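You operate a simulated robot arm through the tools that you are given. There is no shell and no other tool. Be economical: measure what you need, move in short steps, check, and stop when the job is done.

Carry out the task below with a simulated two-armed robot. There is one attempt and no reset: what you move stays moved.

Task
Wipe up the spill on the light keypunch board with the cloth and put it back.

Only the result counts: the job must be done as asked and must still hold three seconds after the hand-in. Knocking over, shifting, dropping, spilling or breaking anything else fails it. Flat cloth is picked up by pressing the open fingertips on it (5 to 10 N) and closing them slowly along it; thin cloth reads only 2 to 8 mm in the jaws.

Robot
Two 6-joint arms with two-finger parallel grippers on one trunk, on a base that drives. Base frame: it is fixed to the floor where the robot stands at the start and does not move with it; the origin is under the middle of the robot, x ahead of it, y to its left, z up; the surface under the hand at the start is at about z = 0.72. Readings come in m, rad, newtons and seconds.
The left shoulder is at the start at [0.08, 0.216, 1.499], the right one opposite. With the tool pointing down near the work surface each hand reaches from about 0.1 to 0.66 m from the robot's upright axis, wherever it stands, measured 20 degrees to its own side. Payload 3.43 kg a hand.
The tool frame of a hand sits at the grasp point between the pads (the TCP): z along the fingers, y along the line on which they close. The tips reach 0.03 m beyond it. Largest opening 0.094 m; finger width 0.028, thickness 0.01; the body of the gripper, 0.05 by 0.096 m, starts 0.055 m behind the TCP.
Orientation is that of the tool frame in the base frame, as [roll, pitch, yaw] about the fixed x, y, z axes, in that order (R = Rz(yaw) Ry(pitch) Rx(roll)). With the fingers straight down and closing along the base's y, the tool's x points along the base's -x, its y along +y and its z along -z.

Tools
- The arms move only by the tool move_arm. It takes "left_increments", "right_increments" or both (then of equal length, played together; a hand with none holds still); each is a list of rows, each a list of 7 numbers: the opening, from 0 (shut) to 1 (fully open), then the shift along the tool's x, y, z in m, then the turn, a rotation vector about the tool's x, y, z in rad. In form: [[hand, x, y, z, rx, ry, rz], ...]. A call has 1 to 10 rows; each row shifts and turns the commanded pose from where the row before left it, along the tool's axes as they then stand. Each row takes 0.2 s and may step no farther than 0.05 m and 0.15 rad from the row before; otherwise, or with a gripper value out of range, the whole call is refused. Where a pose cannot be reached the arm comes as near as it can. A force on the tool above 40 N (or 10 N above the force at the start of the call, whichever is more), or a blocked arm, ends the call early, and 0.2 s more pass. The fingers move at their own pace (about 0.072 m/s each) and stop on an object; they squeeze with about 31 N. The grip force told is the motor's: it shows also when the fingers shut on nothing. Time passes only in rows, and 0.2 s behind the last, so rows that do not move let the fingers close. The reply holds the time, the measured pose of the TCP, the force on the tool along the base axes, the opening and the grip force, in the units named above and with some noise, with the torque about the TCP (base axes, N m) and any sound that the robot's microphone picked up.
- Cameras (640 x 400 px; columns grow to the right, rows downward): "scene" is now at [0.0911, 0.0086, 1.6402]; the picture's right is [0.15, -0.99, 0.00], its down [-0.89, -0.14, -0.44] and it looks along [0.43, 0.07, -0.90] (base axes); focal length 293 px, centre (320, 200). "left" rides on the left gripper at [0.076, -0.014, -0.102] in its tool frame; the picture's right is [0.18, 0.98, 0.00], its down [-0.75, 0.14, -0.64] and it looks along [-0.63, 0.12, 0.77] (tool axes); focal length 243 px, centre (320, 200). "right" rides on the right gripper at [0.076, 0.014, -0.102] in its tool frame; the picture's right is [-0.18, 0.98, 0.00], its down [-0.75, -0.14, -0.64] and it looks along [-0.63, -0.12, 0.77] (tool axes); focal length 243 px, centre (320, 200). There is no depth. A picture from a camera that has moved, and an enlarged one, comes with that camera's place and axes in the base frame and with its lens.
- grab_frame(camera): a new picture of that camera. No time passes.
- lift_body(by): slides the trunk up (or, below 0, down) by that many m; the arms and the scene camera ride with it, the base frame stays. It gives what a move gives, with no picture.
- roll_base(legs): drives the robot by 1 to 6 legs, each [ahead, left, turn to the left] in m, m and rad, along the robot's own axes; the way and the turn of a leg run together, so that a leg with both is an arc; at most 1.5 m and 3.142 rad a leg. The arms and the cameras ride along, it lands a little off, and it stops where it bumps. It gives what a move gives.
- aim_head(pan, tilt): turns the head with the scene camera to pan (to the left, within 1.501 rad either way) and tilt (down, from -0.506 to 1.204), counted from straight ahead of the robot. It gives what a move gives.
- zoom(camera, box): a new picture of the part [left, top, right, bottom] of that camera's present view, enlarged. No time passes.
- hand_in(): hands the job in; it is judged then, once.

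Go step by step. Nothing tells you exact positions but the pictures and the camera data: compare them with the known pose of the tool, close in by small moves and look again before you grip or let go. The budget is 120 turns and 88 pictures, counting those below and the enlarged ones. Unless the task says otherwise, let go and move clear before handing in, and close with one line.

The tools are called after "Call:" by a JSON object that holds its "name" and its "arguments". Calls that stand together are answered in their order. move_arm: Moves the arms, as the interface text tells. Its arguments: {"type":"object","properties":{"left_increments":{"type":"array","items":{"type":"array","items":{"type":"number"}}},"right_increments":{"type":"array","items":{"type":"array","items":{"type":"number"}}}},"required":[]} The other tools are called the same way: lift_body (by) slides the trunk up or down; roll_base (legs) drives the base; aim_head (pan, tilt) turns the head that bears the scene camera; grab_frame (camera) takes a picture; zoom (camera, box) takes an enlarged picture of a part of a camera's view; hand_in () hands the job in.

At the start:

```text
clock: 0.0
left_position: [0.4778, 0.3166, 0.9371]
left_tcp_rot: [-3.142, 0.0, -3.14]
left_ft_force: [0.4, 0.1, -0.5]
left_torque: [-0.02, 0.01, 0.02]
left_opening: 0.0941
left_grip_force: 0.0
right_position: [0.4561, -0.061, 0.8785]
right_tcp_rot: [3.141, 0.0, 3.141]
right_ft_force: [-0.4, 0.0, 0.7]
right_torque: [0.0, 0.0, -0.01]
right_opening: 0.0942
right_grip_force: 0.0
trunk travel left (down, up): [-0.729, 0.111]
robot x, y, heading: [-0.0015, -0.0009, 0.0]
head pan, tilt: [0.152, 1.119]
```

scene: 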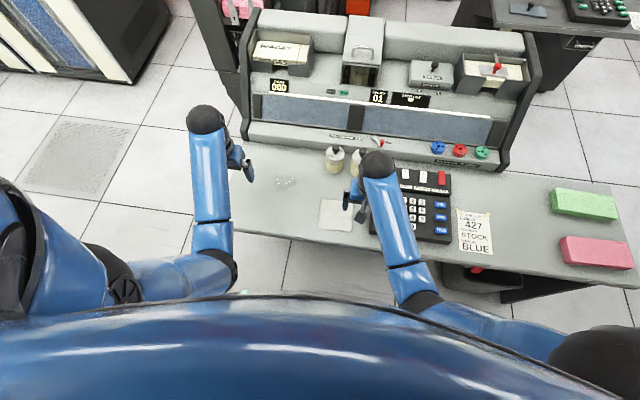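
right: 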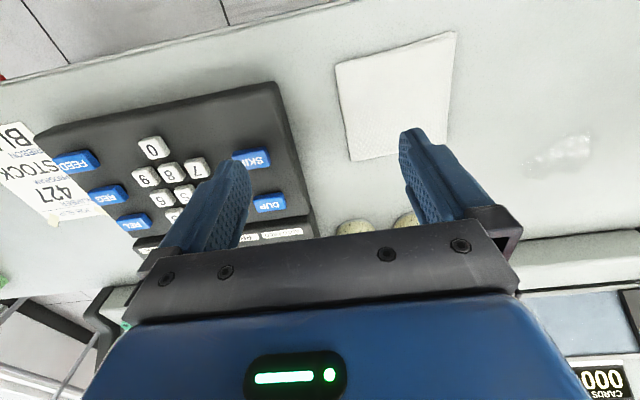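
left: 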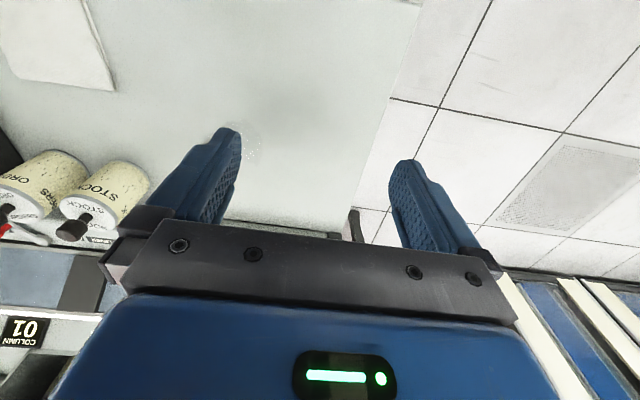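

I see a white cloth near (0.48, 0.02) and a clear spill near (0.58, 0.22) on the grey board. I'll look closer at both before moving.

Call:
{"name": "zoom", "arguments": {"camera": "scene", "box": [230, 140, 390, 240]}}

Call:
{"name": "zoom", "arguments": {"camera": "right", "box": [320, 0, 640, 200]}}

```text
4.00 times, centred on (310, 190) of scene
camera zoom: at [0.0911, 0.0086, 1.6402], right [0.15, -0.99, 0.0], down [-0.89, -0.14, -0.44], along [0.43, 0.07, -0.9], focal length 1173 px, centre (360, 240)
```

zoom: 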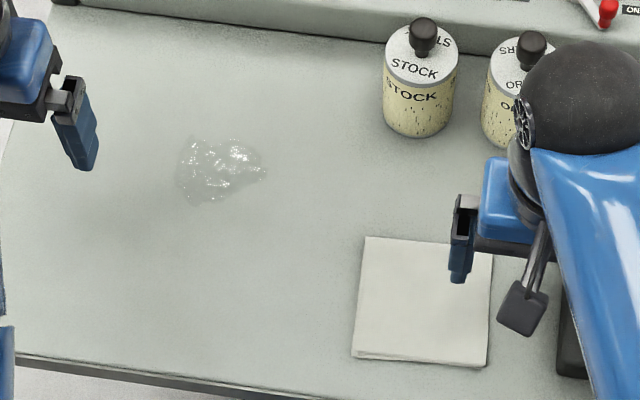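

```text
2.00 times, centred on (480, 100) of right
camera zoom: at [0.3814, -0.0471, 0.9827], right [0.18, 0.98, 0.0], down [0.75, -0.14, 0.64], along [0.63, -0.12, -0.77], focal length 485 px, centre (0, 400)
```

zoom: 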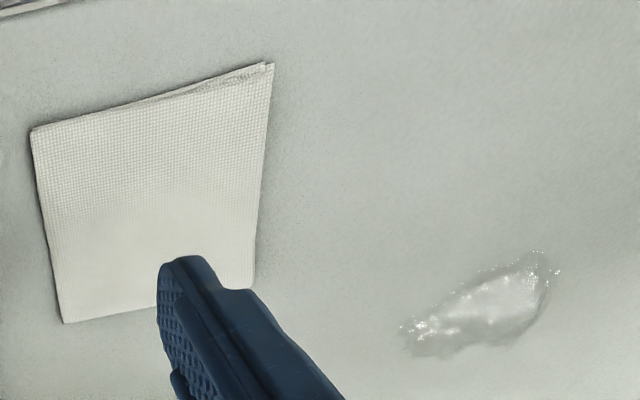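

The folded cloth is about 0.11 m square, with its centre near (0.484, 0.013), and the spill is near (0.583, 0.209). The left arm reaches both, so I'll lift the right hand away first.

Call:
{"name": "move_arm", "arguments": {"right_increments": [[1, 0, 0, -0.05, 0, 0, 0], [1, 0, 0, -0.05, 0, 0, 0], [1, 0, -0.05, 0, 0, 0, 0], [1, 0, -0.05, 0, 0, 0, 0], [1, 0.02, -0.05, 0, 0, 0, 0], [1, 0.03, -0.04, 0, 0, 0, 0], [1, 0.03, -0.04, 0, 0, 0, 0], [1, 0.03, 0, 0, 0, 0, 0]]}}

Call:
{"name": "move_arm", "arguments": {"left_increments": [[0.5, 0, -0.05, 0, 0, 0, 0], [0.5, 0, -0.05, 0, 0, 0, 0], [0.5, 0, -0.05, 0, 0, 0, 0], [0.5, 0, -0.05, 0, 0, 0, 0], [0.5, 0, -0.05, 0.03, 0, 0, 0], [0.5, -0.006, -0.04, 0.03, 0, 0, 0], [0.5, 0, -0.014, 0.03, 0, 0, 0], [0.5, 0, 0, 0, 0, 0, 0]]}}

Call:
{"name": "grab_frame", "arguments": {"camera": "scene"}}

Call:
{"name": "grab_frame", "arguments": {"camera": "left"}}

```text
refused: row 5 steps farther than a row can; nothing moved
```

```text
refused: row 5 steps farther than a row can; nothing moved
```

```text
82 pictures are left
camera scene: at [0.0911, 0.0086, 1.6402], right [0.15, -0.99, 0.0], down [-0.89, -0.14, -0.44], along [0.43, 0.07, -0.9], focal length 293 px, centre (320, 200)
```

scene: 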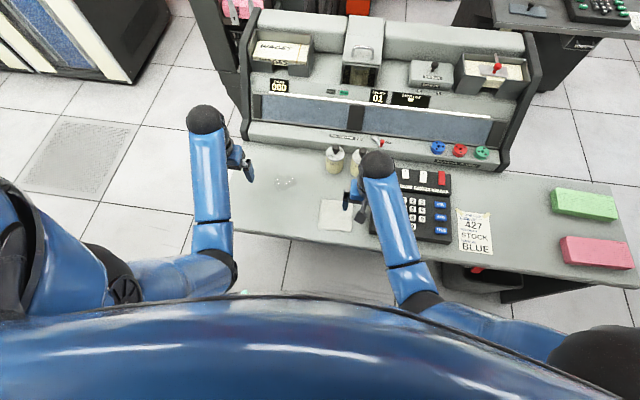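

```text
81 pictures are left
camera left: at [0.4011, 0.3026, 1.0396], right [-0.18, 0.98, 0.0], down [0.75, 0.14, 0.64], along [0.63, 0.12, -0.77], focal length 243 px, centre (320, 200)
```

left: 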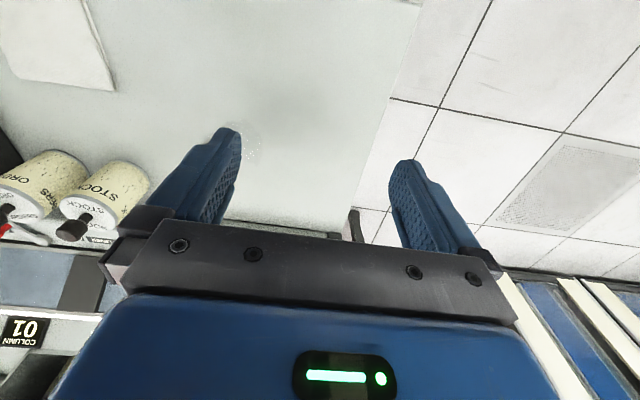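

The moves were refused because row 5 was over the step limit, and nothing has changed. I'll clear the right arm again with smaller combined steps.

Call:
{"name": "move_arm", "arguments": {"right_increments": [[1, 0, 0, -0.045, 0, 0, 0], [1, 0, 0, -0.045, 0, 0, 0], [1, 0, -0.045, 0, 0, 0, 0], [1, 0, -0.045, 0, 0, 0, 0], [1, 0.02, -0.04, 0, 0, 0, 0], [1, 0.02, -0.04, 0, 0, 0, 0], [1, 0.03, -0.03, 0, 0, 0, 0], [1, 0.03, 0, 0, 0, 0, 0]]}}

```text
clock: 1.8
left_position: [0.4758, 0.3182, 0.938]
left_tcp_rot: [-3.142, 0.001, 3.141]
left_ft_force: [0.1, 1.2, -0.1]
left_torque: [0.0, 0.02, 0.01]
left_opening: 0.0941
left_grip_force: 0.0
right_position: [0.3641, -0.2589, 0.9312]
right_tcp_rot: [3.141, 0.003, -3.141]
right_ft_force: [0.0, 1.0, 0.8]
right_torque: [0.01, 0.0, 0.03]
right_opening: 0.0942
right_grip_force: 0.1
right hand out of reach, approached as far as the arm can: row 2, 3, 4, 5, 7
trunk travel left (down, up): [-0.729, 0.111]
robot x, y, heading: [-0.0004, -0.005, -0.002]
head pan, tilt: [0.152, 1.119]
```

The right hand is clear, at about y = -0.26. Now I'll bring the left hand over the cloth, staying high.

Call:
{"name": "move_arm", "arguments": {"left_increments": [[0.5, 0, -0.045, 0, 0, 0, 0], [0.5, 0, -0.045, 0, 0, 0, 0], [0.5, 0, -0.045, 0, 0, 0, 0], [0.5, 0, -0.045, 0, 0, 0, 0], [0.5, 0, -0.04, 0.02, 0, 0, 0], [0.5, -0.006, -0.04, 0.02, 0, 0, 0], [0.5, 0, -0.03, 0.03, 0, 0, 0], [0.5, 0, -0.014, 0.03, 0, 0, 0], [0.5, 0, 0, 0, 0, 0, 0]]}}

Call:
{"name": "grab_frame", "arguments": {"camera": "scene"}}

Call:
{"name": "grab_frame", "arguments": {"camera": "left"}}

```text
clock: 3.8
left_position: [0.4835, 0.0135, 0.838]
left_tcp_rot: [3.141, 0.0, -3.141]
left_ft_force: [-0.5, -0.1, 0.1]
left_torque: [-0.02, -0.03, -0.01]
left_opening: 0.0471
left_grip_force: 0.0
right_position: [0.3661, -0.2579, 0.9314]
right_tcp_rot: [3.14, 0.001, -3.141]
right_ft_force: [0.8, 0.1, -0.6]
right_torque: [0.0, -0.04, 0.03]
right_opening: 0.0942
right_grip_force: 0.1
trunk travel left (down, up): [-0.729, 0.111]
robot x, y, heading: [0.002, 0.0011, -0.001]
head pan, tilt: [0.152, 1.119]
```

```text
80 pictures are left
camera scene: at [0.091, 0.0088, 1.6403], right [0.15, -0.99, 0.0], down [-0.89, -0.14, -0.44], along [0.43, 0.07, -0.9], focal length 293 px, centre (320, 200)
```

scene: 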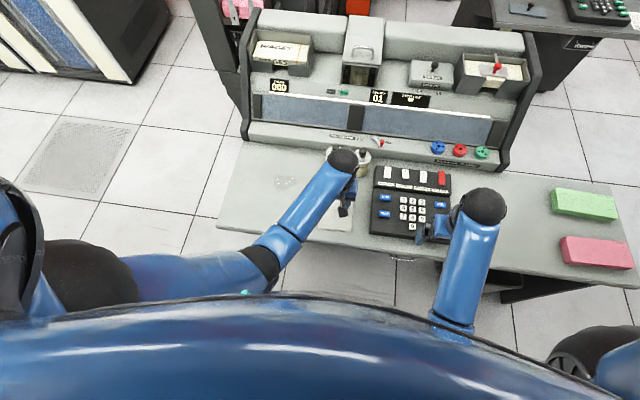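

```text
79 pictures are left
camera left: at [0.4072, -0.0016, 0.9397], right [-0.18, 0.98, 0.0], down [0.75, 0.14, 0.64], along [0.63, 0.12, -0.77], focal length 243 px, centre (320, 200)
```

left: 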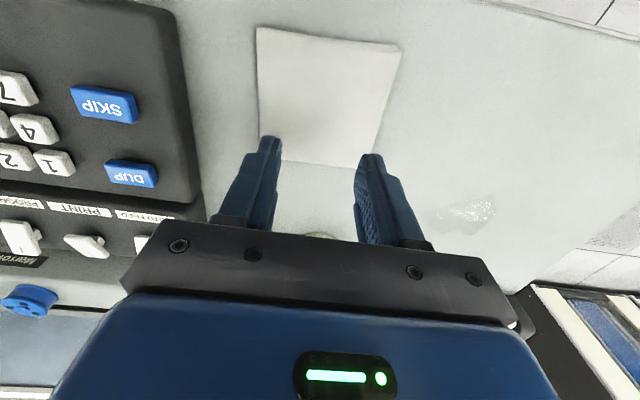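

The views agree: the cloth is centred under the hand. Next I'll lower it close to the surface, then press gently.

Call:
{"name": "move_arm", "arguments": {"left_increments": [[0.45, 0, 0, 0.03, 0, 0, 0], [0.45, 0, 0, 0.025, 0, 0, 0], [0.45, 0, 0, 0.015, 0, 0, 0], [0.45, 0, 0, 0, 0, 0, 0]]}}

Call:
{"name": "grab_frame", "arguments": {"camera": "left"}}

```text
clock: 4.8
left_position: [0.4822, 0.0123, 0.7676]
left_tcp_rot: [-3.141, 0.0, 3.141]
left_ft_force: [0.0, 0.2, -0.1]
left_torque: [-0.02, 0.0, -0.05]
left_opening: 0.0423
left_grip_force: 0.0
right_position: [0.3649, -0.2585, 0.9306]
right_tcp_rot: [-3.141, 0.001, -3.141]
right_ft_force: [0.0, 0.7, 0.5]
right_torque: [-0.04, 0.0, 0.03]
right_opening: 0.094
right_grip_force: 0.1
trunk travel left (down, up): [-0.729, 0.111]
robot x, y, heading: [-0.001, -0.0007, -0.002]
head pan, tilt: [0.152, 1.119]
```

```text
78 pictures are left
camera left: at [0.4065, -0.0016, 0.8701], right [-0.18, 0.98, 0.0], down [0.75, 0.14, 0.64], along [0.63, 0.12, -0.77], focal length 243 px, centre (320, 200)
```

left: 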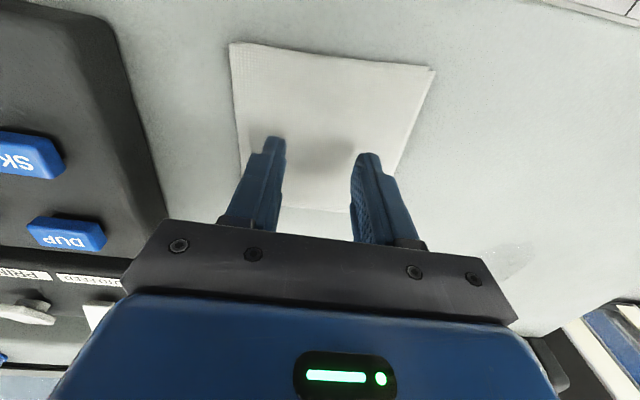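

The tips are about 15 mm above the cloth and centred. Lowering in small steps.

Call:
{"name": "move_arm", "arguments": {"left_increments": [[0.45, 0, 0, 0.006, 0, 0, 0], [0.45, 0, 0, 0.004, 0, 0, 0], [0.45, 0, 0, 0.002, 0, 0, 0]]}}

```text
clock: 5.6
left_position: [0.4838, 0.013, 0.7555]
left_tcp_rot: [3.141, 0.001, -3.14]
left_ft_force: [0.1, 0.2, -0.2]
left_torque: [-0.02, -0.03, 0.02]
left_opening: 0.0425
left_grip_force: 0.2
right_position: [0.366, -0.2581, 0.9308]
right_tcp_rot: [-3.141, 0.002, -3.141]
right_ft_force: [0.9, -0.1, 0.4]
right_torque: [0.01, 0.02, 0.01]
right_opening: 0.094
right_grip_force: 0.0
trunk travel left (down, up): [-0.729, 0.111]
robot x, y, heading: [-0.0015, 0.0006, -0.001]
head pan, tilt: [0.152, 1.119]
```

Call:
{"name": "move_arm", "arguments": {"left_increments": [[0.45, 0, 0, 0.002, 0, 0, 0], [0.45, 0, 0, 0.001, 0, 0, 0]]}}

```text
clock: 6.2
left_position: [0.4836, 0.0131, 0.7514]
left_tcp_rot: [3.142, 0.0, 3.141]
left_ft_force: [-0.6, 0.2, 1.2]
left_torque: [-0.03, 0.01, -0.02]
left_opening: 0.0423
left_grip_force: 0.1
right_position: [0.3642, -0.2587, 0.9312]
right_tcp_rot: [3.141, 0.003, 3.14]
right_ft_force: [-0.7, -0.2, 0.7]
right_torque: [0.01, -0.01, 0.0]
right_opening: 0.0941
right_grip_force: 0.1
trunk travel left (down, up): [-0.729, 0.111]
robot x, y, heading: [0.0024, -0.0012, -0.007]
head pan, tilt: [0.152, 1.119]
```

Contact is just starting, at about 1 N. I'll press in 1 mm steps.

Call:
{"name": "move_arm", "arguments": {"left_increments": [[0.45, 0, 0, 0.001, 0, 0, 0], [0.45, 0, 0, 0.0005, 0, 0, 0]]}}

```text
clock: 6.8
left_position: [0.4818, 0.0138, 0.7522]
left_tcp_rot: [3.14, 0.003, -3.141]
left_ft_force: [-1.6, 0.1, 10.6]
left_torque: [0.02, 0.07, 0.0]
left_opening: 0.0424
left_grip_force: 0.1
right_position: [0.3645, -0.2579, 0.9322]
right_tcp_rot: [3.141, 0.001, -3.14]
right_ft_force: [-0.1, 0.3, -0.1]
right_torque: [0.01, -0.04, -0.03]
right_opening: 0.0941
right_grip_force: 0.0
trunk travel left (down, up): [-0.729, 0.111]
robot x, y, heading: [-0.001, 0.0008, -0.001]
head pan, tilt: [0.152, 1.119]
```

The press reads about 10 N, so I'll ease off slightly and close slowly along the cloth.

Call:
{"name": "move_arm", "arguments": {"left_increments": [[0.42, 0, 0, -0.0004, 0, 0, 0], [0.36, 0, 0, 0, 0, 0, 0], [0.3, 0, 0, 0, 0, 0, 0], [0.24, 0, 0, 0, 0, 0, 0], [0.18, 0, 0, 0, 0, 0, 0], [0.12, 0, 0, 0, 0, 0, 0], [0.06, 0, 0, 0, 0, 0, 0], [0, 0, 0, 0, 0, 0, 0], [0, 0, 0, 0, 0, 0, 0]]}}

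Call:
{"name": "grab_frame", "arguments": {"camera": "left"}}

```text
clock: 8.8
left_position: [0.4819, 0.014, 0.7531]
left_tcp_rot: [3.14, 0.003, 3.14]
left_ft_force: [0.4, 1.4, 12.8]
left_torque: [0.05, 0.01, -0.01]
left_opening: 0.0035
left_grip_force: 30.7
right_position: [0.3648, -0.2584, 0.9313]
right_tcp_rot: [3.141, 0.003, -3.141]
right_ft_force: [0.2, -0.1, 1.3]
right_torque: [0.01, -0.01, 0.03]
right_opening: 0.0941
right_grip_force: 0.0
trunk travel left (down, up): [-0.729, 0.111]
robot x, y, heading: [-0.0002, -0.0005, 0.002]
head pan, tilt: [0.152, 1.119]
```

```text
77 pictures are left
camera left: at [0.4067, -0.0013, 0.8541], right [-0.18, 0.98, 0.0], down [0.75, 0.14, 0.64], along [0.63, 0.12, -0.77], focal length 243 px, centre (320, 200)
```

left: 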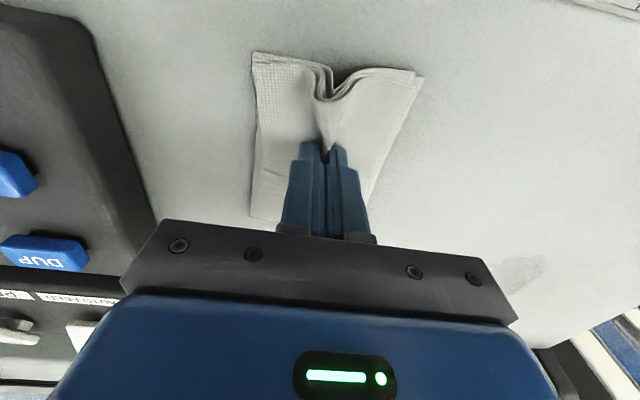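

The cloth is gripped at 3.5 mm. I'll lift it and carry it left first, which keeps clear of the canisters, then forward over the spill.

Call:
{"name": "move_arm", "arguments": {"left_increments": [[0, 0, 0, -0.02, 0, 0, 0], [0, 0, 0, -0.03, 0, 0, 0], [0, 0, 0, -0.03, 0, 0, 0], [0, 0, 0.04, 0, 0, 0, 0], [0, 0, 0.04, 0, 0, 0, 0], [0, 0, 0.04, 0, 0, 0, 0], [0, 0, 0.04, 0, 0, 0, 0], [0, -0.02, 0.035, 0, 0, 0, 0], [0, -0.03, 0, 0, 0, 0, 0], [0, 0, 0, 0, 0, 0, 0]]}}

Call:
{"name": "grab_frame", "arguments": {"camera": "left"}}

Call:
{"name": "grab_frame", "arguments": {"camera": "scene"}}

```text
clock: 11.0
left_position: [0.5335, 0.2085, 0.8317]
left_tcp_rot: [3.141, 0.0, 3.14]
left_ft_force: [-0.8, -0.1, -0.4]
left_torque: [0.01, 0.04, 0.01]
left_opening: 0.0039
left_grip_force: 31.2
right_position: [0.364, -0.2589, 0.9307]
right_tcp_rot: [-3.141, 0.002, 3.141]
right_ft_force: [-0.5, -0.2, 0.2]
right_torque: [0.01, 0.0, 0.03]
right_opening: 0.0939
right_grip_force: 0.1
trunk travel left (down, up): [-0.729, 0.111]
robot x, y, heading: [0.0018, 0.0006, 0.001]
head pan, tilt: [0.152, 1.119]
```

```text
76 pictures are left
camera left: at [0.4569, 0.193, 0.9336], right [-0.18, 0.98, 0.0], down [0.75, 0.14, 0.64], along [0.63, 0.12, -0.77], focal length 243 px, centre (320, 200)
```

left: 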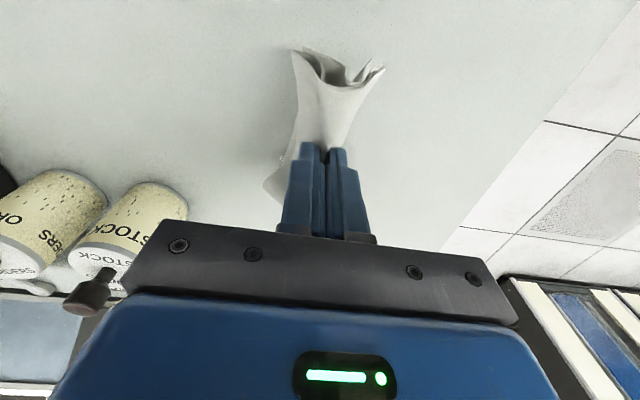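

```text
75 pictures are left
camera scene: at [0.0904, 0.0082, 1.6403], right [0.15, -0.99, 0.0], down [-0.89, -0.14, -0.44], along [0.43, 0.07, -0.9], focal length 293 px, centre (320, 200)
```

scene: 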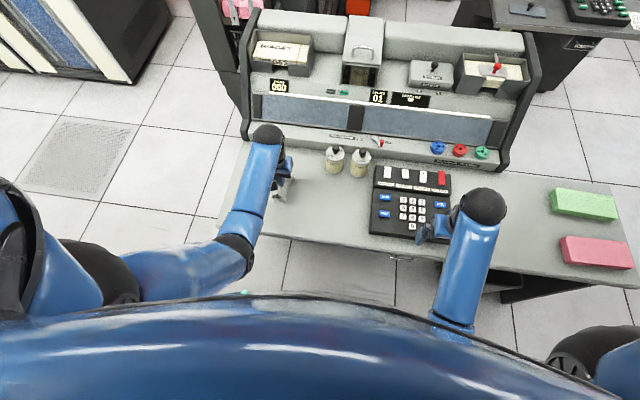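

The cloth hangs securely above the board. I'll lower it at the near edge of the spill, and then wipe through it.

Call:
{"name": "move_arm", "arguments": {"left_increments": [[0, -0.03, 0, 0.03, 0, 0, 0], [0, -0.01, 0, 0.03, 0, 0, 0], [0, 0, 0, 0.014, 0, 0, 0], [0, 0, 0, 0.003, 0, 0, 0]]}}

Call:
{"name": "grab_frame", "arguments": {"camera": "left"}}

```text
clock: 12.0
left_position: [0.5722, 0.208, 0.7569]
left_tcp_rot: [-3.141, 0.001, -3.14]
left_ft_force: [-1.1, 0.2, 8.4]
left_torque: [0.01, -0.17, 0.01]
left_opening: 0.0038
left_grip_force: 31.0
right_position: [0.363, -0.2593, 0.9319]
right_tcp_rot: [3.141, 0.005, -3.14]
right_ft_force: [0.2, -0.4, 0.3]
right_torque: [0.01, 0.04, 0.01]
right_opening: 0.0942
right_grip_force: 0.0
trunk travel left (down, up): [-0.729, 0.111]
robot x, y, heading: [0.0001, -0.0019, 0.005]
head pan, tilt: [0.152, 1.119]
```

```text
74 pictures are left
camera left: at [0.4962, 0.1932, 0.8576], right [-0.18, 0.98, 0.0], down [0.75, 0.14, 0.64], along [0.63, 0.12, -0.77], focal length 243 px, centre (320, 200)
```

left: 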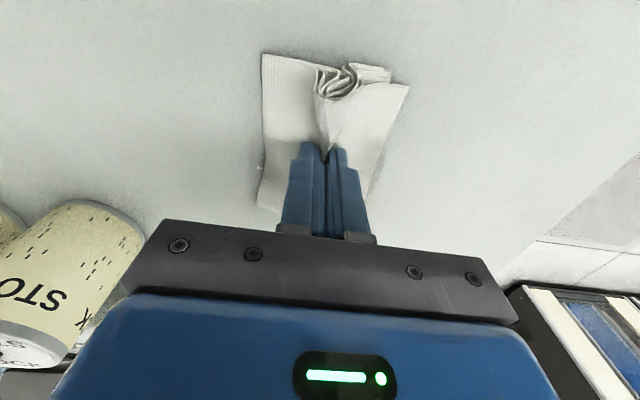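

The cloth is pressed on the spill at about 8 N. I'll wipe in strokes along y at several x positions.

Call:
{"name": "move_arm", "arguments": {"left_increments": [[0, 0.01, -0.015, 0, 0, 0, 0], [0, 0.01, -0.015, 0, 0, 0, 0], [0, 0, 0.025, 0, 0, 0, 0], [0, 0, 0.025, 0, 0, 0, 0], [0, 0, 0.025, 0, 0, 0, 0], [0, -0.02, 0, 0, 0, 0, 0], [0, 0, -0.025, 0, 0, 0, 0], [0, 0, -0.025, 0, 0, 0, 0], [0, 0, -0.025, 0, 0, 0, 0]]}}

Call:
{"name": "move_arm", "arguments": {"left_increments": [[0, -0.018, 0, 0, 0, 0, 0], [0, 0, 0.025, 0, 0, 0, 0], [0, 0, 0.025, 0, 0, 0, 0], [0, 0, 0.025, 0, 0, 0, 0], [0, -0.018, 0, 0, 0, 0, 0], [0, 0, -0.025, 0, 0, 0, 0], [0, 0, -0.025, 0, 0, 0, 0], [0, 0, -0.02, 0, 0, 0, 0], [0, 0, 0, 0, 0, 0, 0]]}}

Call:
{"name": "grab_frame", "arguments": {"camera": "left"}}

```text
clock: 14.0
left_position: [0.5741, 0.1769, 0.7542]
left_tcp_rot: [3.14, 0.0, 3.141]
left_ft_force: [0.1, -0.5, 0.7]
left_torque: [0.01, 0.0, 0.0]
left_opening: 0.0037
left_grip_force: 31.3
right_position: [0.3655, -0.2584, 0.9296]
right_tcp_rot: [3.141, 0.001, 3.141]
right_ft_force: [-0.1, 0.8, 0.4]
right_torque: [0.0, 0.0, -0.03]
right_opening: 0.094
right_grip_force: 0.0
trunk travel left (down, up): [-0.729, 0.111]
robot x, y, heading: [0.0011, 0.0022, -0.001]
head pan, tilt: [0.152, 1.119]
```

```text
clock: 16.0
left_position: [0.6061, 0.1819, 0.7585]
left_tcp_rot: [3.141, 0.001, 3.141]
left_ft_force: [0.5, 1.0, -0.6]
left_torque: [0.02, 0.01, 0.0]
left_opening: 0.0039
left_grip_force: 31.1
left hand out of reach, approached as far as the arm can: row 5
right_position: [0.3638, -0.2584, 0.9304]
right_tcp_rot: [3.14, 0.001, 3.141]
right_ft_force: [0.3, -0.5, -0.8]
right_torque: [0.03, -0.01, -0.01]
right_opening: 0.094
right_grip_force: 0.0
trunk travel left (down, up): [-0.729, 0.111]
robot x, y, heading: [-0.0014, -0.0009, 0.001]
head pan, tilt: [0.152, 1.119]
```

```text
73 pictures are left
camera left: at [0.5285, 0.1679, 0.8597], right [-0.18, 0.98, 0.0], down [0.75, 0.14, 0.64], along [0.63, 0.12, -0.77], focal length 243 px, centre (320, 200)
```

left: 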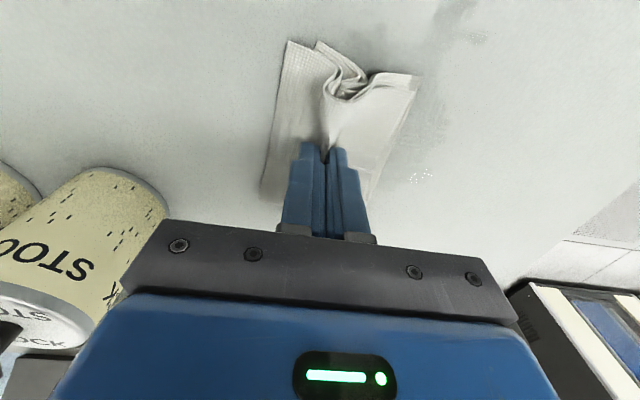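

The pressure faded and some residue remains, with the arm near its reach limit. I'll raise the hand, pull back, and inspect.

Call:
{"name": "move_arm", "arguments": {"left_increments": [[0, 0.03, 0, -0.03, 0, 0, 0], [0, 0.03, 0, -0.04, 0, 0, 0], [0, 0.04, 0, -0.03, 0, 0, 0], [0, 0.04, 0, -0.03, 0, 0, 0], [0, 0, 0, -0.02, 0, 0, 0]]}}

Call:
{"name": "grab_frame", "arguments": {"camera": "left"}}

Call:
{"name": "zoom", "arguments": {"camera": "scene", "box": [230, 140, 390, 240]}}

```text
clock: 17.2
left_position: [0.4636, 0.1828, 0.9084]
left_tcp_rot: [3.141, -0.001, 3.141]
left_ft_force: [0.6, 0.6, -0.2]
left_torque: [0.05, 0.06, 0.01]
left_opening: 0.0037
left_grip_force: 31.2
right_position: [0.3653, -0.2578, 0.9299]
right_tcp_rot: [-3.141, 0.003, -3.141]
right_ft_force: [0.1, 0.7, 0.4]
right_torque: [-0.01, 0.02, -0.01]
right_opening: 0.094
right_grip_force: 0.0
trunk travel left (down, up): [-0.729, 0.111]
robot x, y, heading: [0.0017, -0.0002, -0.006]
head pan, tilt: [0.152, 1.119]
```

```text
72 pictures are left
camera left: at [0.3887, 0.1685, 1.0105], right [-0.18, 0.98, 0.0], down [0.75, 0.14, 0.64], along [0.63, 0.12, -0.77], focal length 243 px, centre (320, 200)
```

left: 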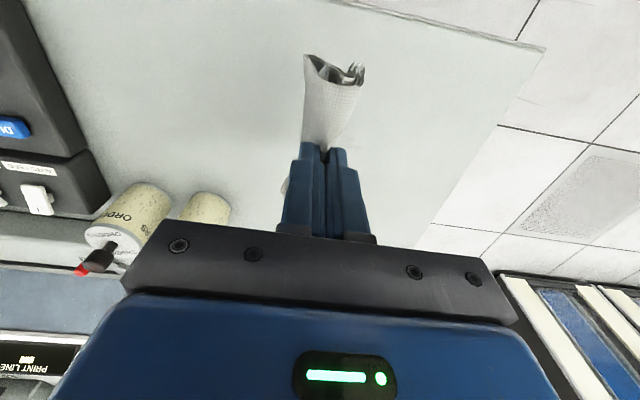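

```text
4.00 times, centred on (310, 190) of scene
camera zoom: at [0.0917, 0.0085, 1.6402], right [0.15, -0.99, 0.0], down [-0.89, -0.14, -0.44], along [0.43, 0.07, -0.9], focal length 1173 px, centre (360, 240)
```

zoom: 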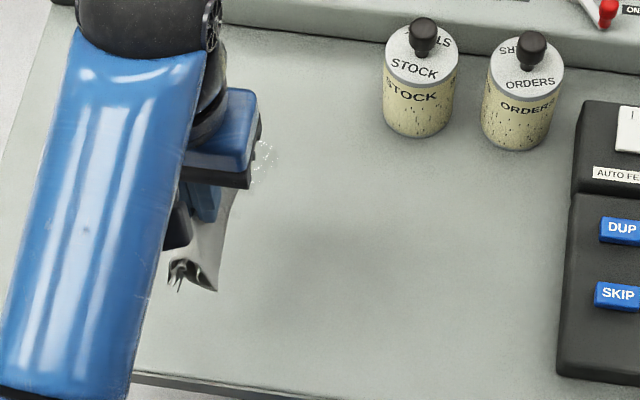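

Some residue is visible near (0.59, 0.175). I'll lower the trunk a little for reach and swing the hand left to see the whole area.

Call:
{"name": "lift_body", "arguments": {"by": -0.08}}

Call:
{"name": "move_arm", "arguments": {"left_increments": [[0, 0, 0.045, -0.02, 0, 0, 0], [0, 0, 0.045, -0.02, 0, 0, 0], [0, 0.03, 0.035, 0, 0, 0, 0], [0, 0.03, 0.03, 0, 0, 0, 0], [0, 0.04, 0.0, 0, 0, 0, 0]]}}

Call:
{"name": "zoom", "arguments": {"camera": "scene", "box": [230, 120, 390, 220]}}

```text
clock: 18.4
left_position: [0.4649, 0.1817, 0.8293]
left_tcp_rot: [-3.14, 0.0, 3.14]
left_ft_force: [-0.4, -0.1, -0.1]
left_torque: [0.0, -0.01, 0.03]
left_opening: 0.0036
left_grip_force: 30.7
right_position: [0.3643, -0.2586, 0.8518]
right_tcp_rot: [3.142, 0.001, 3.141]
right_ft_force: [0.4, 0.6, 0.3]
right_torque: [0.01, 0.0, 0.01]
right_opening: 0.094
right_grip_force: 0.1
trunk travel left (down, up): [-0.649, 0.191]
robot x, y, heading: [0.0008, -0.0002, -0.002]
head pan, tilt: [0.152, 1.119]
```

```text
clock: 19.6
left_position: [0.3681, 0.3379, 0.8524]
left_tcp_rot: [3.139, 0.005, 3.14]
left_ft_force: [0.5, -0.2, 0.8]
left_torque: [0.0, 0.0, 0.03]
left_opening: 0.0037
left_grip_force: 31.0
left hand out of reach, approached as far as the arm can: row 2, 3, 5
right_position: [0.3643, -0.2597, 0.8508]
right_tcp_rot: [-3.141, 0.003, -3.141]
right_ft_force: [0.8, -0.3, -0.2]
right_torque: [0.0, -0.03, 0.01]
right_opening: 0.0938
right_grip_force: 0.0
trunk travel left (down, up): [-0.649, 0.191]
robot x, y, heading: [0.0001, 0.0002, -0.0]
head pan, tilt: [0.152, 1.119]
```

```text
4.00 times, centred on (310, 170) of scene
camera zoom: at [0.0893, 0.0079, 1.5604], right [0.15, -0.99, 0.0], down [-0.89, -0.14, -0.44], along [0.43, 0.07, -0.9], focal length 1173 px, centre (360, 320)
```

zoom: 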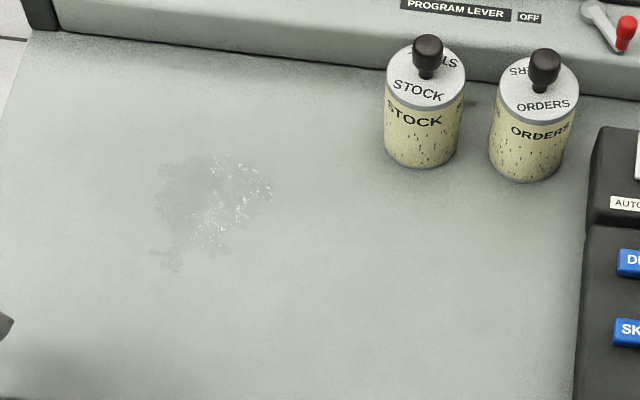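

Now I see residue spanning about x 0.515–0.63 and y 0.16–0.256. I'll go back and wipe with firmer, monitored pressure.

Call:
{"name": "move_arm", "arguments": {"left_increments": [[0, -0.03, -0.03, 0, 0, 0, 0], [0, -0.035, -0.03, 0, 0, 0, 0], [0, -0.035, -0.03, 0, 0, 0, 0], [0, -0.035, -0.025, 0.01, 0, 0, 0], [0, -0.025, 0, 0.03, 0, 0, 0], [0, 0, 0, 0.03, 0, 0, 0], [0, 0, 0, 0.02, 0, 0, 0], [0, 0, 0, 0, 0, 0, 0]]}}

```text
clock: 21.4
left_position: [0.5281, 0.2234, 0.7633]
left_tcp_rot: [-3.141, 0.0, -3.142]
left_ft_force: [-0.3, -0.2, 1.3]
left_torque: [0.01, 0.02, 0.0]
left_opening: 0.0036
left_grip_force: 30.6
right_position: [0.365, -0.2586, 0.8498]
right_tcp_rot: [3.141, 0.001, -3.141]
right_ft_force: [-0.1, -0.3, 0.6]
right_torque: [0.01, -0.01, 0.03]
right_opening: 0.094
right_grip_force: 0.1
trunk travel left (down, up): [-0.649, 0.191]
robot x, y, heading: [0.0032, 0.0025, -0.002]
head pan, tilt: [0.152, 1.119]
```

Call:
{"name": "move_arm", "arguments": {"left_increments": [[0, 0, 0, 0.005, 0, 0, 0], [0, 0, 0, 0.003, 0, 0, 0], [0, 0, 0, 0.001, 0, 0, 0]]}}

```text
clock: 22.2
left_position: [0.5271, 0.2229, 0.7568]
left_tcp_rot: [3.14, 0.007, 3.141]
left_ft_force: [-0.1, 1.0, 19.6]
left_torque: [0.04, 0.06, 0.0]
left_opening: 0.0036
left_grip_force: 31.0
right_position: [0.364, -0.2593, 0.8513]
right_tcp_rot: [-3.141, 0.003, -3.141]
right_ft_force: [0.2, 0.0, -0.2]
right_torque: [0.01, 0.01, 0.02]
right_opening: 0.094
right_grip_force: 0.1
trunk travel left (down, up): [-0.649, 0.191]
robot x, y, heading: [-0.0046, -0.0029, 0.002]
head pan, tilt: [0.152, 1.119]
```

Pressure is now about 20 N, so I'll ease off slightly and stroke across.

Call:
{"name": "move_arm", "arguments": {"left_increments": [[0, 0, 0.015, -0.0007, 0, 0, 0], [0, 0, 0.02, 0, 0, 0, 0], [0, -0.015, 0, 0, 0, 0, 0], [0, 0, -0.025, 0, 0, 0, 0], [0, 0, -0.025, 0, 0, 0, 0], [0, 0, -0.025, 0, 0, 0, 0], [0, 0, -0.015, 0, 0, 0, 0]]}}

```text
clock: 23.8
left_position: [0.5436, 0.1672, 0.7551]
left_tcp_rot: [3.141, -0.001, 3.141]
left_ft_force: [0.4, 2.8, 7.3]
left_torque: [0.08, -0.04, 0.02]
left_opening: 0.0038
left_grip_force: 31.3
right_position: [0.3648, -0.2583, 0.8506]
right_tcp_rot: [-3.141, 0.001, 3.141]
right_ft_force: [0.0, -0.2, 0.8]
right_torque: [0.0, 0.0, -0.01]
right_opening: 0.0936
right_grip_force: 0.0
trunk travel left (down, up): [-0.649, 0.191]
robot x, y, heading: [-0.0018, -0.0, 0.001]
head pan, tilt: [0.152, 1.119]
```

The pressure holds at about 7 N. I'll carry on with the strokes farther in.

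Call:
{"name": "move_arm", "arguments": {"left_increments": [[0, -0.015, 0, 0.0003, 0, 0, 0], [0, 0, 0.025, 0, 0, 0, 0], [0, 0, 0.025, 0, 0, 0, 0], [0, 0, 0.025, 0, 0, 0, 0], [0, 0, 0.015, 0, 0, 0, 0], [0, -0.015, 0, 0.0003, 0, 0, 0], [0, 0, -0.025, 0, 0, 0, 0], [0, 0, -0.025, 0, 0, 0, 0], [0, 0, -0.025, 0, 0, 0, 0], [0, 0, -0.015, 0, 0, 0, 0]]}}

```text
clock: 26.0
left_position: [0.5713, 0.1681, 0.7548]
left_tcp_rot: [-3.141, 0.003, -3.141]
left_ft_force: [0.7, 4.0, 14.0]
left_torque: [0.18, -0.1, 0.03]
left_opening: 0.0035
left_grip_force: 30.9
right_position: [0.3634, -0.2587, 0.8515]
right_tcp_rot: [3.142, 0.002, 3.141]
right_ft_force: [-0.4, 0.9, 0.0]
right_torque: [0.01, 0.01, 0.02]
right_opening: 0.0941
right_grip_force: 0.1
trunk travel left (down, up): [-0.649, 0.191]
robot x, y, heading: [0.002, 0.0045, 0.0]
head pan, tilt: [0.152, 1.119]
```

Call:
{"name": "move_arm", "arguments": {"left_increments": [[0, -0.014, 0, 0, 0, 0, 0], [0, 0, 0.025, 0, 0, 0, 0], [0, 0, 0.025, 0, 0, 0, 0], [0, 0, 0.025, 0, 0, 0, 0], [0, 0, 0.015, 0, 0, 0, 0], [0, -0.014, 0, 0, 0, 0, 0], [0, 0, -0.025, 0, 0, 0, 0], [0, 0, -0.025, 0, 0, 0, 0], [0, 0, -0.025, 0, 0, 0, 0], [0, 0, -0.012, 0, 0, 0, 0]]}}

```text
clock: 28.2
left_position: [0.6008, 0.1724, 0.7559]
left_tcp_rot: [-3.141, 0.005, -3.141]
left_ft_force: [0.9, 5.2, 13.5]
left_torque: [0.14, -0.11, 0.03]
left_opening: 0.0038
left_grip_force: 30.7
right_position: [0.3639, -0.2585, 0.8502]
right_tcp_rot: [-3.141, 0.004, -3.141]
right_ft_force: [-0.2, 0.3, -0.7]
right_torque: [-0.01, -0.02, 0.03]
right_opening: 0.0942
right_grip_force: 0.0
trunk travel left (down, up): [-0.649, 0.191]
robot x, y, heading: [-0.0016, -0.0017, -0.002]
head pan, tilt: [0.152, 1.119]
```

One more row at x of about 0.615 and 0.63, then I'll lift off and inspect.

Call:
{"name": "move_arm", "arguments": {"left_increments": [[0, -0.014, 0.005, 0, 0, 0, 0], [0, 0, 0.025, 0, 0, 0, 0], [0, 0, 0.025, 0, 0, 0, 0], [0, 0, 0.025, 0, 0, 0, 0], [0, -0.012, 0, 0, 0, 0, 0], [0, 0, -0.025, 0, 0, 0, 0], [0, 0, -0.025, 0, 0, 0, 0], [0, 0, -0.015, 0, 0, 0, 0]]}}

Call:
{"name": "move_arm", "arguments": {"left_increments": [[0, 0.02, 0.01, -0.03, 0, 0, 0], [0, 0.03, 0, -0.03, 0, 0, 0], [0, 0.04, 0.02, -0.015, 0, 0, 0], [0, 0.035, 0.03, 0, 0, 0, 0], [0, 0.03, 0.03, 0, 0, 0, 0], [0, 0.03, 0.03, 0, 0, 0, 0], [0, 0.03, 0.03, 0, 0, 0, 0], [0, 0.035, 0, 0, 0, 0, 0]]}}

Call:
{"name": "zoom", "arguments": {"camera": "scene", "box": [230, 120, 390, 220]}}

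```text
clock: 30.0
left_position: [0.6247, 0.1865, 0.756]
left_tcp_rot: [3.14, -0.001, -3.141]
left_ft_force: [-0.4, 4.0, 12.3]
left_torque: [0.07, -0.02, 0.03]
left_opening: 0.0037
left_grip_force: 30.4
right_position: [0.3642, -0.2583, 0.8507]
right_tcp_rot: [3.141, 0.004, 3.141]
right_ft_force: [0.1, 0.2, 0.5]
right_torque: [-0.01, -0.04, 0.0]
right_opening: 0.0942
right_grip_force: 0.0
trunk travel left (down, up): [-0.649, 0.191]
robot x, y, heading: [-0.0001, 0.0001, 0.002]
head pan, tilt: [0.152, 1.119]
```

```text
clock: 31.8
left_position: [0.3763, 0.3369, 0.8309]
left_tcp_rot: [-3.14, 0.001, -3.141]
left_ft_force: [-0.1, -0.7, -0.6]
left_torque: [-0.01, 0.02, 0.0]
left_opening: 0.0039
left_grip_force: 31.0
right_position: [0.3636, -0.2593, 0.8518]
right_tcp_rot: [-3.141, 0.004, -3.142]
right_ft_force: [0.2, -1.0, 0.0]
right_torque: [0.04, -0.01, 0.0]
right_opening: 0.0939
right_grip_force: 0.1
trunk travel left (down, up): [-0.649, 0.191]
robot x, y, heading: [-0.0008, 0.0046, -0.0]
head pan, tilt: [0.152, 1.119]
```

```text
4.00 times, centred on (310, 170) of scene
camera zoom: at [0.0892, 0.0078, 1.5604], right [0.15, -0.99, 0.0], down [-0.89, -0.14, -0.44], along [0.43, 0.07, -0.9], focal length 1173 px, centre (360, 320)
```

zoom: 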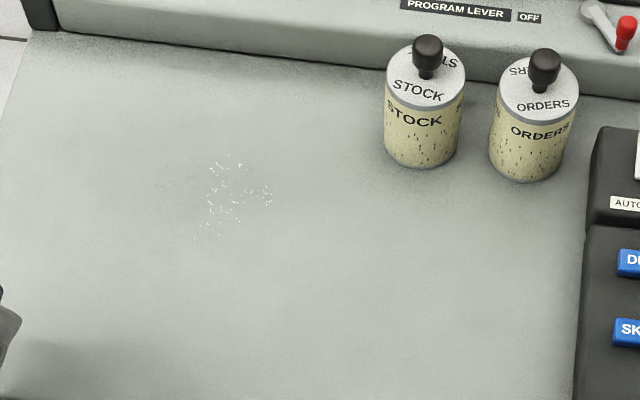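

Nearly all the liquid is gone, but speckles remain over about x 0.54–0.63, y 0.16–0.22. I'll make another pass with strokes along x this time.

Call:
{"name": "move_arm", "arguments": {"left_increments": [[0, -0.03, -0.03, 0, 0, 0, 0], [0, -0.035, -0.03, 0, 0, 0, 0], [0, -0.035, -0.03, 0, 0, 0, 0], [0, -0.035, -0.025, 0.01, 0, 0, 0], [0, -0.025, 0, 0.02, 0, 0, 0], [0, 0, 0, 0.03, 0, 0, 0], [0, 0, 0, 0.01, 0, 0, 0], [0, 0, 0, 0.003, 0, 0, 0]]}}

```text
clock: 33.6
left_position: [0.5367, 0.2211, 0.7589]
left_tcp_rot: [-3.141, 0.003, 3.141]
left_ft_force: [-2.0, -1.5, 12.2]
left_torque: [-0.09, -0.08, -0.02]
left_opening: 0.0039
left_grip_force: 31.3
right_position: [0.363, -0.259, 0.8513]
right_tcp_rot: [3.141, 0.004, 3.141]
right_ft_force: [0.4, 0.4, 0.5]
right_torque: [0.03, 0.02, -0.02]
right_opening: 0.094
right_grip_force: 0.0
trunk travel left (down, up): [-0.649, 0.191]
robot x, y, heading: [-0.0037, 0.0006, 0.003]
head pan, tilt: [0.152, 1.119]
```

Call:
{"name": "move_arm", "arguments": {"left_increments": [[0, -0.025, 0.01, 0.0005, 0, 0, 0], [0, -0.025, 0, 0.0003, 0, 0, 0], [0, -0.025, 0, 0, 0, 0, 0], [0, -0.02, 0, 0, 0, 0, 0], [0, 0, -0.015, 0, 0, 0, 0], [0, 0.025, 0, 0, 0, 0, 0], [0, 0.025, 0, 0, 0, 0, 0], [0, 0.025, 0, 0, 0, 0, 0], [0, 0.02, 0, 0, 0, 0, 0]]}}

```text
clock: 35.6
left_position: [0.5345, 0.2157, 0.7563]
left_tcp_rot: [3.141, 0.001, 3.141]
left_ft_force: [-0.1, 0.3, 0.4]
left_torque: [0.01, -0.02, 0.0]
left_opening: 0.0036
left_grip_force: 31.5
right_position: [0.366, -0.2597, 0.8505]
right_tcp_rot: [3.141, 0.001, -3.141]
right_ft_force: [0.1, 0.1, 0.2]
right_torque: [0.0, -0.01, -0.03]
right_opening: 0.0936
right_grip_force: 0.1
trunk travel left (down, up): [-0.649, 0.191]
robot x, y, heading: [-0.0018, 0.0019, -0.002]
head pan, tilt: [0.152, 1.119]
```

The pressure dropped off at the end of that pass, so I'll press about 1.5 mm more and repeat.

Call:
{"name": "move_arm", "arguments": {"left_increments": [[0, 0, 0, 0.001, 0, 0, 0], [0, 0, 0, 0.0007, 0, 0, 0]]}}

```text
clock: 36.2
left_position: [0.5352, 0.2169, 0.754]
left_tcp_rot: [3.141, 0.002, -3.141]
left_ft_force: [0.3, -1.6, 7.4]
left_torque: [0.01, -0.03, -0.01]
left_opening: 0.0035
left_grip_force: 31.1
right_position: [0.3644, -0.2594, 0.8494]
right_tcp_rot: [-3.141, 0.001, -3.142]
right_ft_force: [0.1, 0.2, 0.2]
right_torque: [-0.01, 0.0, 0.0]
right_opening: 0.0941
right_grip_force: 0.1
trunk travel left (down, up): [-0.649, 0.191]
robot x, y, heading: [0.0028, 0.0, 0.003]
head pan, tilt: [0.152, 1.119]
```

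Call:
{"name": "move_arm", "arguments": {"left_increments": [[0, -0.025, 0, 0.0002, 0, 0, 0], [0, -0.025, 0, 0, 0, 0, 0], [0, -0.025, 0, 0, 0, 0, 0], [0, -0.02, 0, 0, 0, 0, 0], [0, 0, -0.015, 0, 0, 0, 0], [0, 0.025, 0, 0, 0, 0, 0], [0, 0.025, 0, 0, 0, 0, 0], [0, 0.025, 0, 0, 0, 0, 0], [0, 0.015, 0, 0, 0, 0, 0], [0, 0, -0.015, 0, 0, 0, 0]]}}

Call:
{"name": "move_arm", "arguments": {"left_increments": [[0, -0.025, 0, 0.0002, 0, 0, 0], [0, -0.025, 0, 0, 0, 0, 0], [0, -0.025, 0, 0, 0, 0, 0], [0, -0.015, 0, 0, 0, 0, 0], [0, 0, -0.014, 0, 0, 0, 0], [0, 0.025, 0, 0, 0, 0, 0], [0, 0.025, 0, 0, 0, 0, 0], [0, 0.025, 0, 0, 0, 0, 0], [0, 0.015, 0, 0, 0, 0, 0]]}}

```text
clock: 38.4
left_position: [0.5416, 0.1864, 0.7542]
left_tcp_rot: [3.141, 0.0, 3.141]
left_ft_force: [-1.3, 1.6, 7.2]
left_torque: [0.11, 0.07, -0.02]
left_opening: 0.0038
left_grip_force: 31.2
right_position: [0.3641, -0.2577, 0.8509]
right_tcp_rot: [-3.141, 0.002, 3.141]
right_ft_force: [0.5, 0.4, -0.3]
right_torque: [-0.02, -0.02, 0.0]
right_opening: 0.0943
right_grip_force: 0.1
trunk travel left (down, up): [-0.649, 0.191]
robot x, y, heading: [-0.0014, 0.0025, -0.002]
head pan, tilt: [0.152, 1.119]
```

```text
clock: 40.4
left_position: [0.5403, 0.172, 0.7538]
left_tcp_rot: [3.141, 0.001, -3.142]
left_ft_force: [3.0, 0.4, 8.0]
left_torque: [0.02, -0.07, -0.01]
left_opening: 0.0037
left_grip_force: 30.8
right_position: [0.364, -0.2589, 0.852]
right_tcp_rot: [3.141, 0.001, -3.141]
right_ft_force: [-0.7, -1.4, -1.0]
right_torque: [-0.01, 0.01, -0.02]
right_opening: 0.0942
right_grip_force: 0.2
trunk travel left (down, up): [-0.649, 0.191]
robot x, y, heading: [0.0002, -0.001, -0.004]
head pan, tilt: [0.152, 1.119]
```

The pressure stayed at 7–8 N this time. I'll lift, swing aside and inspect.

Call:
{"name": "move_arm", "arguments": {"left_increments": [[0, 0.0, 0, -0.03, 0, 0, 0], [0, 0.0, 0, -0.03, 0, 0, 0], [0, 0.03, 0.025, -0.015, 0, 0, 0], [0, 0.03, 0.035, 0, 0, 0, 0], [0, 0.03, 0.035, 0, 0, 0, 0], [0, 0.03, 0.035, 0, 0, 0, 0], [0, 0.03, 0.03, 0, 0, 0, 0], [0, 0, 0, 0, 0, 0, 0]]}}

Call:
{"name": "zoom", "arguments": {"camera": "scene", "box": [250, 130, 330, 180]}}

```text
clock: 42.2
left_position: [0.3913, 0.3318, 0.8273]
left_tcp_rot: [3.141, 0.0, 3.141]
left_ft_force: [-0.7, -0.1, 0.1]
left_torque: [0.01, -0.02, -0.01]
left_opening: 0.0038
left_grip_force: 31.1
right_position: [0.3654, -0.2587, 0.8505]
right_tcp_rot: [3.14, 0.0, 3.141]
right_ft_force: [-0.2, 0.5, 0.3]
right_torque: [-0.04, 0.01, -0.04]
right_opening: 0.094
right_grip_force: 0.1
trunk travel left (down, up): [-0.649, 0.191]
robot x, y, heading: [-0.0038, 0.0021, 0.002]
head pan, tilt: [0.152, 1.119]
```

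```text
8.00 times, centred on (290, 155) of scene
camera zoom: at [0.0916, 0.0081, 1.5602], right [0.15, -0.99, 0.0], down [-0.89, -0.14, -0.44], along [0.43, 0.07, -0.9], focal length 2346 px, centre (560, 560)
```

zoom: 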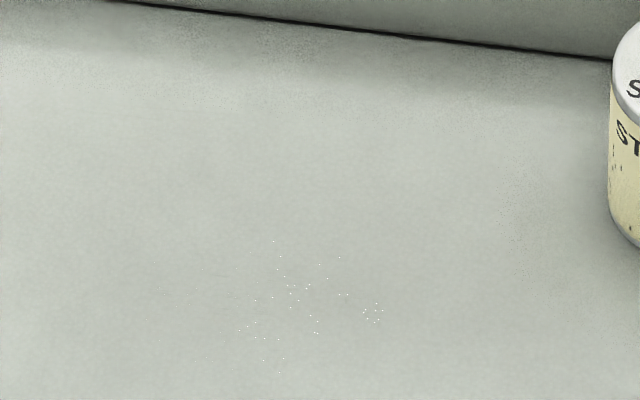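

Only tiny specks remain over x 0.55–0.63, y 0.155–0.225. I'll do one more full pass there.

Call:
{"name": "move_arm", "arguments": {"left_increments": [[0, -0.03, -0.03, 0, 0, 0, 0], [0, -0.035, -0.03, 0, 0, 0, 0], [0, -0.035, -0.03, 0, 0, 0, 0], [0, -0.035, -0.015, 0.01, 0, 0, 0], [0, -0.025, 0, 0.02, 0, 0, 0], [0, 0, 0, 0.03, 0, 0, 0], [0, 0, 0, 0.01, 0, 0, 0], [0, 0, 0, 0.002, 0, 0, 0], [0, 0, 0, 0, 0, 0, 0]]}}

```text
clock: 44.2
left_position: [0.5522, 0.2271, 0.7582]
left_tcp_rot: [3.142, 0.003, 3.141]
left_ft_force: [1.6, 0.6, 14.1]
left_torque: [-0.13, -0.17, -0.01]
left_opening: 0.0038
left_grip_force: 30.8
right_position: [0.364, -0.2592, 0.8507]
right_tcp_rot: [-3.141, 0.003, -3.141]
right_ft_force: [-0.2, 1.0, -0.2]
right_torque: [0.01, -0.03, 0.0]
right_opening: 0.094
right_grip_force: 0.1
trunk travel left (down, up): [-0.649, 0.191]
robot x, y, heading: [-0.0013, 0.0016, -0.004]
head pan, tilt: [0.152, 1.119]
```

Call:
{"name": "move_arm", "arguments": {"left_increments": [[0, 0, -0.022, 0.0005, 0, 0, 0], [0, 0, -0.022, 0.0005, 0, 0, 0], [0, 0, -0.022, 0.0005, 0, 0, 0], [0, -0.013, 0, 0, 0, 0, 0], [0, 0, 0.022, 0, 0, 0, 0], [0, 0, 0.022, 0, 0, 0, 0], [0, 0, 0.022, 0, 0, 0, 0]]}}

```text
clock: 45.8
left_position: [0.5648, 0.2269, 0.755]
left_tcp_rot: [3.141, 0.002, -3.141]
left_ft_force: [-0.8, -3.0, 11.7]
left_torque: [-0.13, 0.01, -0.01]
left_opening: 0.0037
left_grip_force: 30.7
right_position: [0.3641, -0.2588, 0.8509]
right_tcp_rot: [-3.142, 0.002, -3.141]
right_ft_force: [0.2, -0.5, 0.8]
right_torque: [0.01, 0.01, 0.0]
right_opening: 0.0944
right_grip_force: 0.1
trunk travel left (down, up): [-0.649, 0.191]
robot x, y, heading: [0.001, 0.001, 0.001]
head pan, tilt: [0.152, 1.119]
```

Call:
{"name": "move_arm", "arguments": {"left_increments": [[0, -0.013, 0, 0, 0, 0, 0], [0, 0, -0.022, 0, 0, 0, 0], [0, 0, -0.022, 0, 0, 0, 0], [0, 0, -0.022, 0, 0, 0, 0], [0, -0.013, 0, 0, 0, 0, 0], [0, 0, 0.022, 0, 0, 0, 0], [0, 0, 0.022, 0, 0, 0, 0], [0, 0, 0.022, 0, 0, 0, 0]]}}

Call:
{"name": "move_arm", "arguments": {"left_increments": [[0, -0.013, 0, 0.0003, 0, 0, 0], [0, 0, -0.022, 0, 0, 0, 0], [0, 0, -0.022, 0, 0, 0, 0], [0, 0, -0.017, 0, 0, 0, 0], [0, -0.013, 0, 0, 0, 0, 0], [0, 0, 0.022, 0, 0, 0, 0], [0, 0, 0.022, 0, 0, 0, 0], [0, 0, 0.017, 0, 0, 0, 0]]}}

```text
clock: 47.6
left_position: [0.5895, 0.2283, 0.754]
left_tcp_rot: [-3.141, -0.003, 3.142]
left_ft_force: [-0.6, -0.9, 0.6]
left_torque: [-0.04, 0.01, 0.01]
left_opening: 0.0036
left_grip_force: 31.1
right_position: [0.3641, -0.2578, 0.8515]
right_tcp_rot: [3.141, 0.002, -3.141]
right_ft_force: [0.3, -0.9, -0.8]
right_torque: [0.02, 0.02, -0.01]
right_opening: 0.0942
right_grip_force: 0.1
trunk travel left (down, up): [-0.649, 0.191]
robot x, y, heading: [-0.0021, -0.0017, -0.001]
head pan, tilt: [0.152, 1.119]
```

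```text
clock: 49.4
left_position: [0.6159, 0.2279, 0.7539]
left_tcp_rot: [-3.142, 0.0, 3.141]
left_ft_force: [-0.7, 0.0, 1.3]
left_torque: [-0.01, 0.02, -0.02]
left_opening: 0.0036
left_grip_force: 30.9
right_position: [0.3644, -0.2579, 0.8505]
right_tcp_rot: [-3.141, 0.001, 3.141]
right_ft_force: [-0.2, 0.6, -0.2]
right_torque: [-0.03, -0.01, 0.0]
right_opening: 0.0938
right_grip_force: 0.0
trunk travel left (down, up): [-0.649, 0.191]
robot x, y, heading: [0.001, -0.0017, 0.004]
head pan, tilt: [0.152, 1.119]
```

Force faded over the last strokes. I'll press about 1 mm deeper and repeat those rows on the way back.

Call:
{"name": "move_arm", "arguments": {"left_increments": [[0, 0, 0, 0.0012, 0, 0, 0], [0, 0, -0.022, 0, 0, 0, 0], [0, 0, -0.022, 0, 0, 0, 0], [0, 0, -0.017, 0, 0, 0, 0], [0, 0.015, 0, 0, 0, 0, 0], [0, 0, 0.022, 0, 0, 0, 0], [0, 0, 0.022, 0, 0, 0, 0], [0, 0, 0.022, 0, 0, 0, 0]]}}

Call:
{"name": "move_arm", "arguments": {"left_increments": [[0, 0.013, 0, 0, 0, 0, 0], [0, 0, -0.024, 0, 0, 0, 0], [0, 0, -0.024, 0, 0, 0, 0], [0, 0, -0.024, 0, 0, 0, 0], [0, 0.015, 0, 0, 0, 0, 0], [0, 0, 0.022, 0, 0, 0, 0], [0, 0, 0.022, 0, 0, 0, 0], [0, 0, 0.022, 0, 0, 0, 0]]}}

Call:
{"name": "move_arm", "arguments": {"left_increments": [[0, 0.0, 0, -0.03, 0, 0, 0], [0, 0.02, 0, -0.03, 0, 0, 0], [0, 0.03, 0.02, -0.015, 0, 0, 0], [0, 0.035, 0.03, 0, 0, 0, 0], [0, 0.035, 0.03, 0, 0, 0, 0], [0, 0.035, 0.03, 0, 0, 0, 0], [0, 0.03, 0.0, 0, 0, 0, 0], [0, 0, 0, 0, 0, 0, 0]]}}

Call:
{"name": "zoom", "arguments": {"camera": "scene", "box": [250, 130, 330, 180]}}

```text
clock: 51.2
left_position: [0.6015, 0.2327, 0.7534]
left_tcp_rot: [-3.14, 0.002, 3.141]
left_ft_force: [0.4, -1.5, 6.3]
left_torque: [-0.06, -0.01, 0.03]
left_opening: 0.0036
left_grip_force: 31.1
right_position: [0.3644, -0.2589, 0.8518]
right_tcp_rot: [-3.142, 0.002, 3.141]
right_ft_force: [-0.4, 0.3, 0.3]
right_torque: [-0.04, 0.0, -0.01]
right_opening: 0.0939
right_grip_force: 0.0
trunk travel left (down, up): [-0.649, 0.191]
robot x, y, heading: [0.0011, 0.0003, 0.001]
head pan, tilt: [0.152, 1.119]
```

```text
clock: 53.0
left_position: [0.5723, 0.2253, 0.7534]
left_tcp_rot: [-3.142, -0.001, -3.142]
left_ft_force: [0.1, -1.9, 3.6]
left_torque: [-0.08, 0.02, 0.01]
left_opening: 0.0035
left_grip_force: 30.7
right_position: [0.3641, -0.2588, 0.8495]
right_tcp_rot: [-3.14, 0.001, 3.141]
right_ft_force: [0.4, 0.3, -0.4]
right_torque: [0.0, 0.01, 0.01]
right_opening: 0.094
right_grip_force: 0.0
trunk travel left (down, up): [-0.649, 0.191]
robot x, y, heading: [-0.0003, 0.0022, 0.0]
head pan, tilt: [0.152, 1.119]
```

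```text
clock: 54.8
left_position: [0.3873, 0.3366, 0.8287]
left_tcp_rot: [3.14, 0.0, 3.141]
left_ft_force: [0.2, -0.3, -0.4]
left_torque: [0.03, 0.0, 0.02]
left_opening: 0.0037
left_grip_force: 30.4
right_position: [0.3647, -0.2594, 0.8503]
right_tcp_rot: [-3.141, 0.003, -3.14]
right_ft_force: [0.5, 0.5, 0.0]
right_torque: [-0.01, 0.0, 0.01]
right_opening: 0.0944
right_grip_force: 0.0
trunk travel left (down, up): [-0.649, 0.191]
robot x, y, heading: [0.0027, 0.0028, 0.003]
head pan, tilt: [0.152, 1.119]
```

```text
8.00 times, centred on (290, 155) of scene
camera zoom: at [0.0915, 0.0084, 1.5602], right [0.15, -0.99, 0.0], down [-0.89, -0.14, -0.44], along [0.43, 0.07, -0.9], focal length 2346 px, centre (560, 560)
```

zoom: 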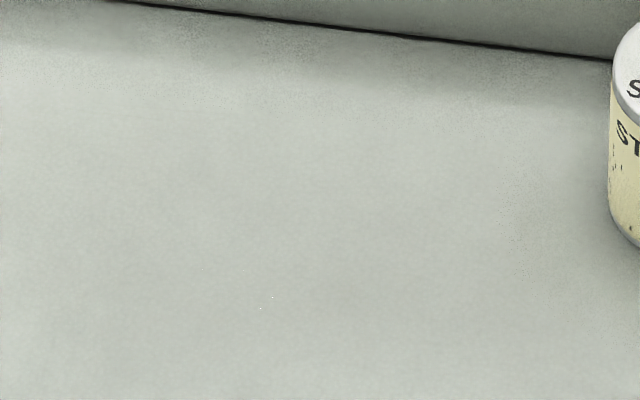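

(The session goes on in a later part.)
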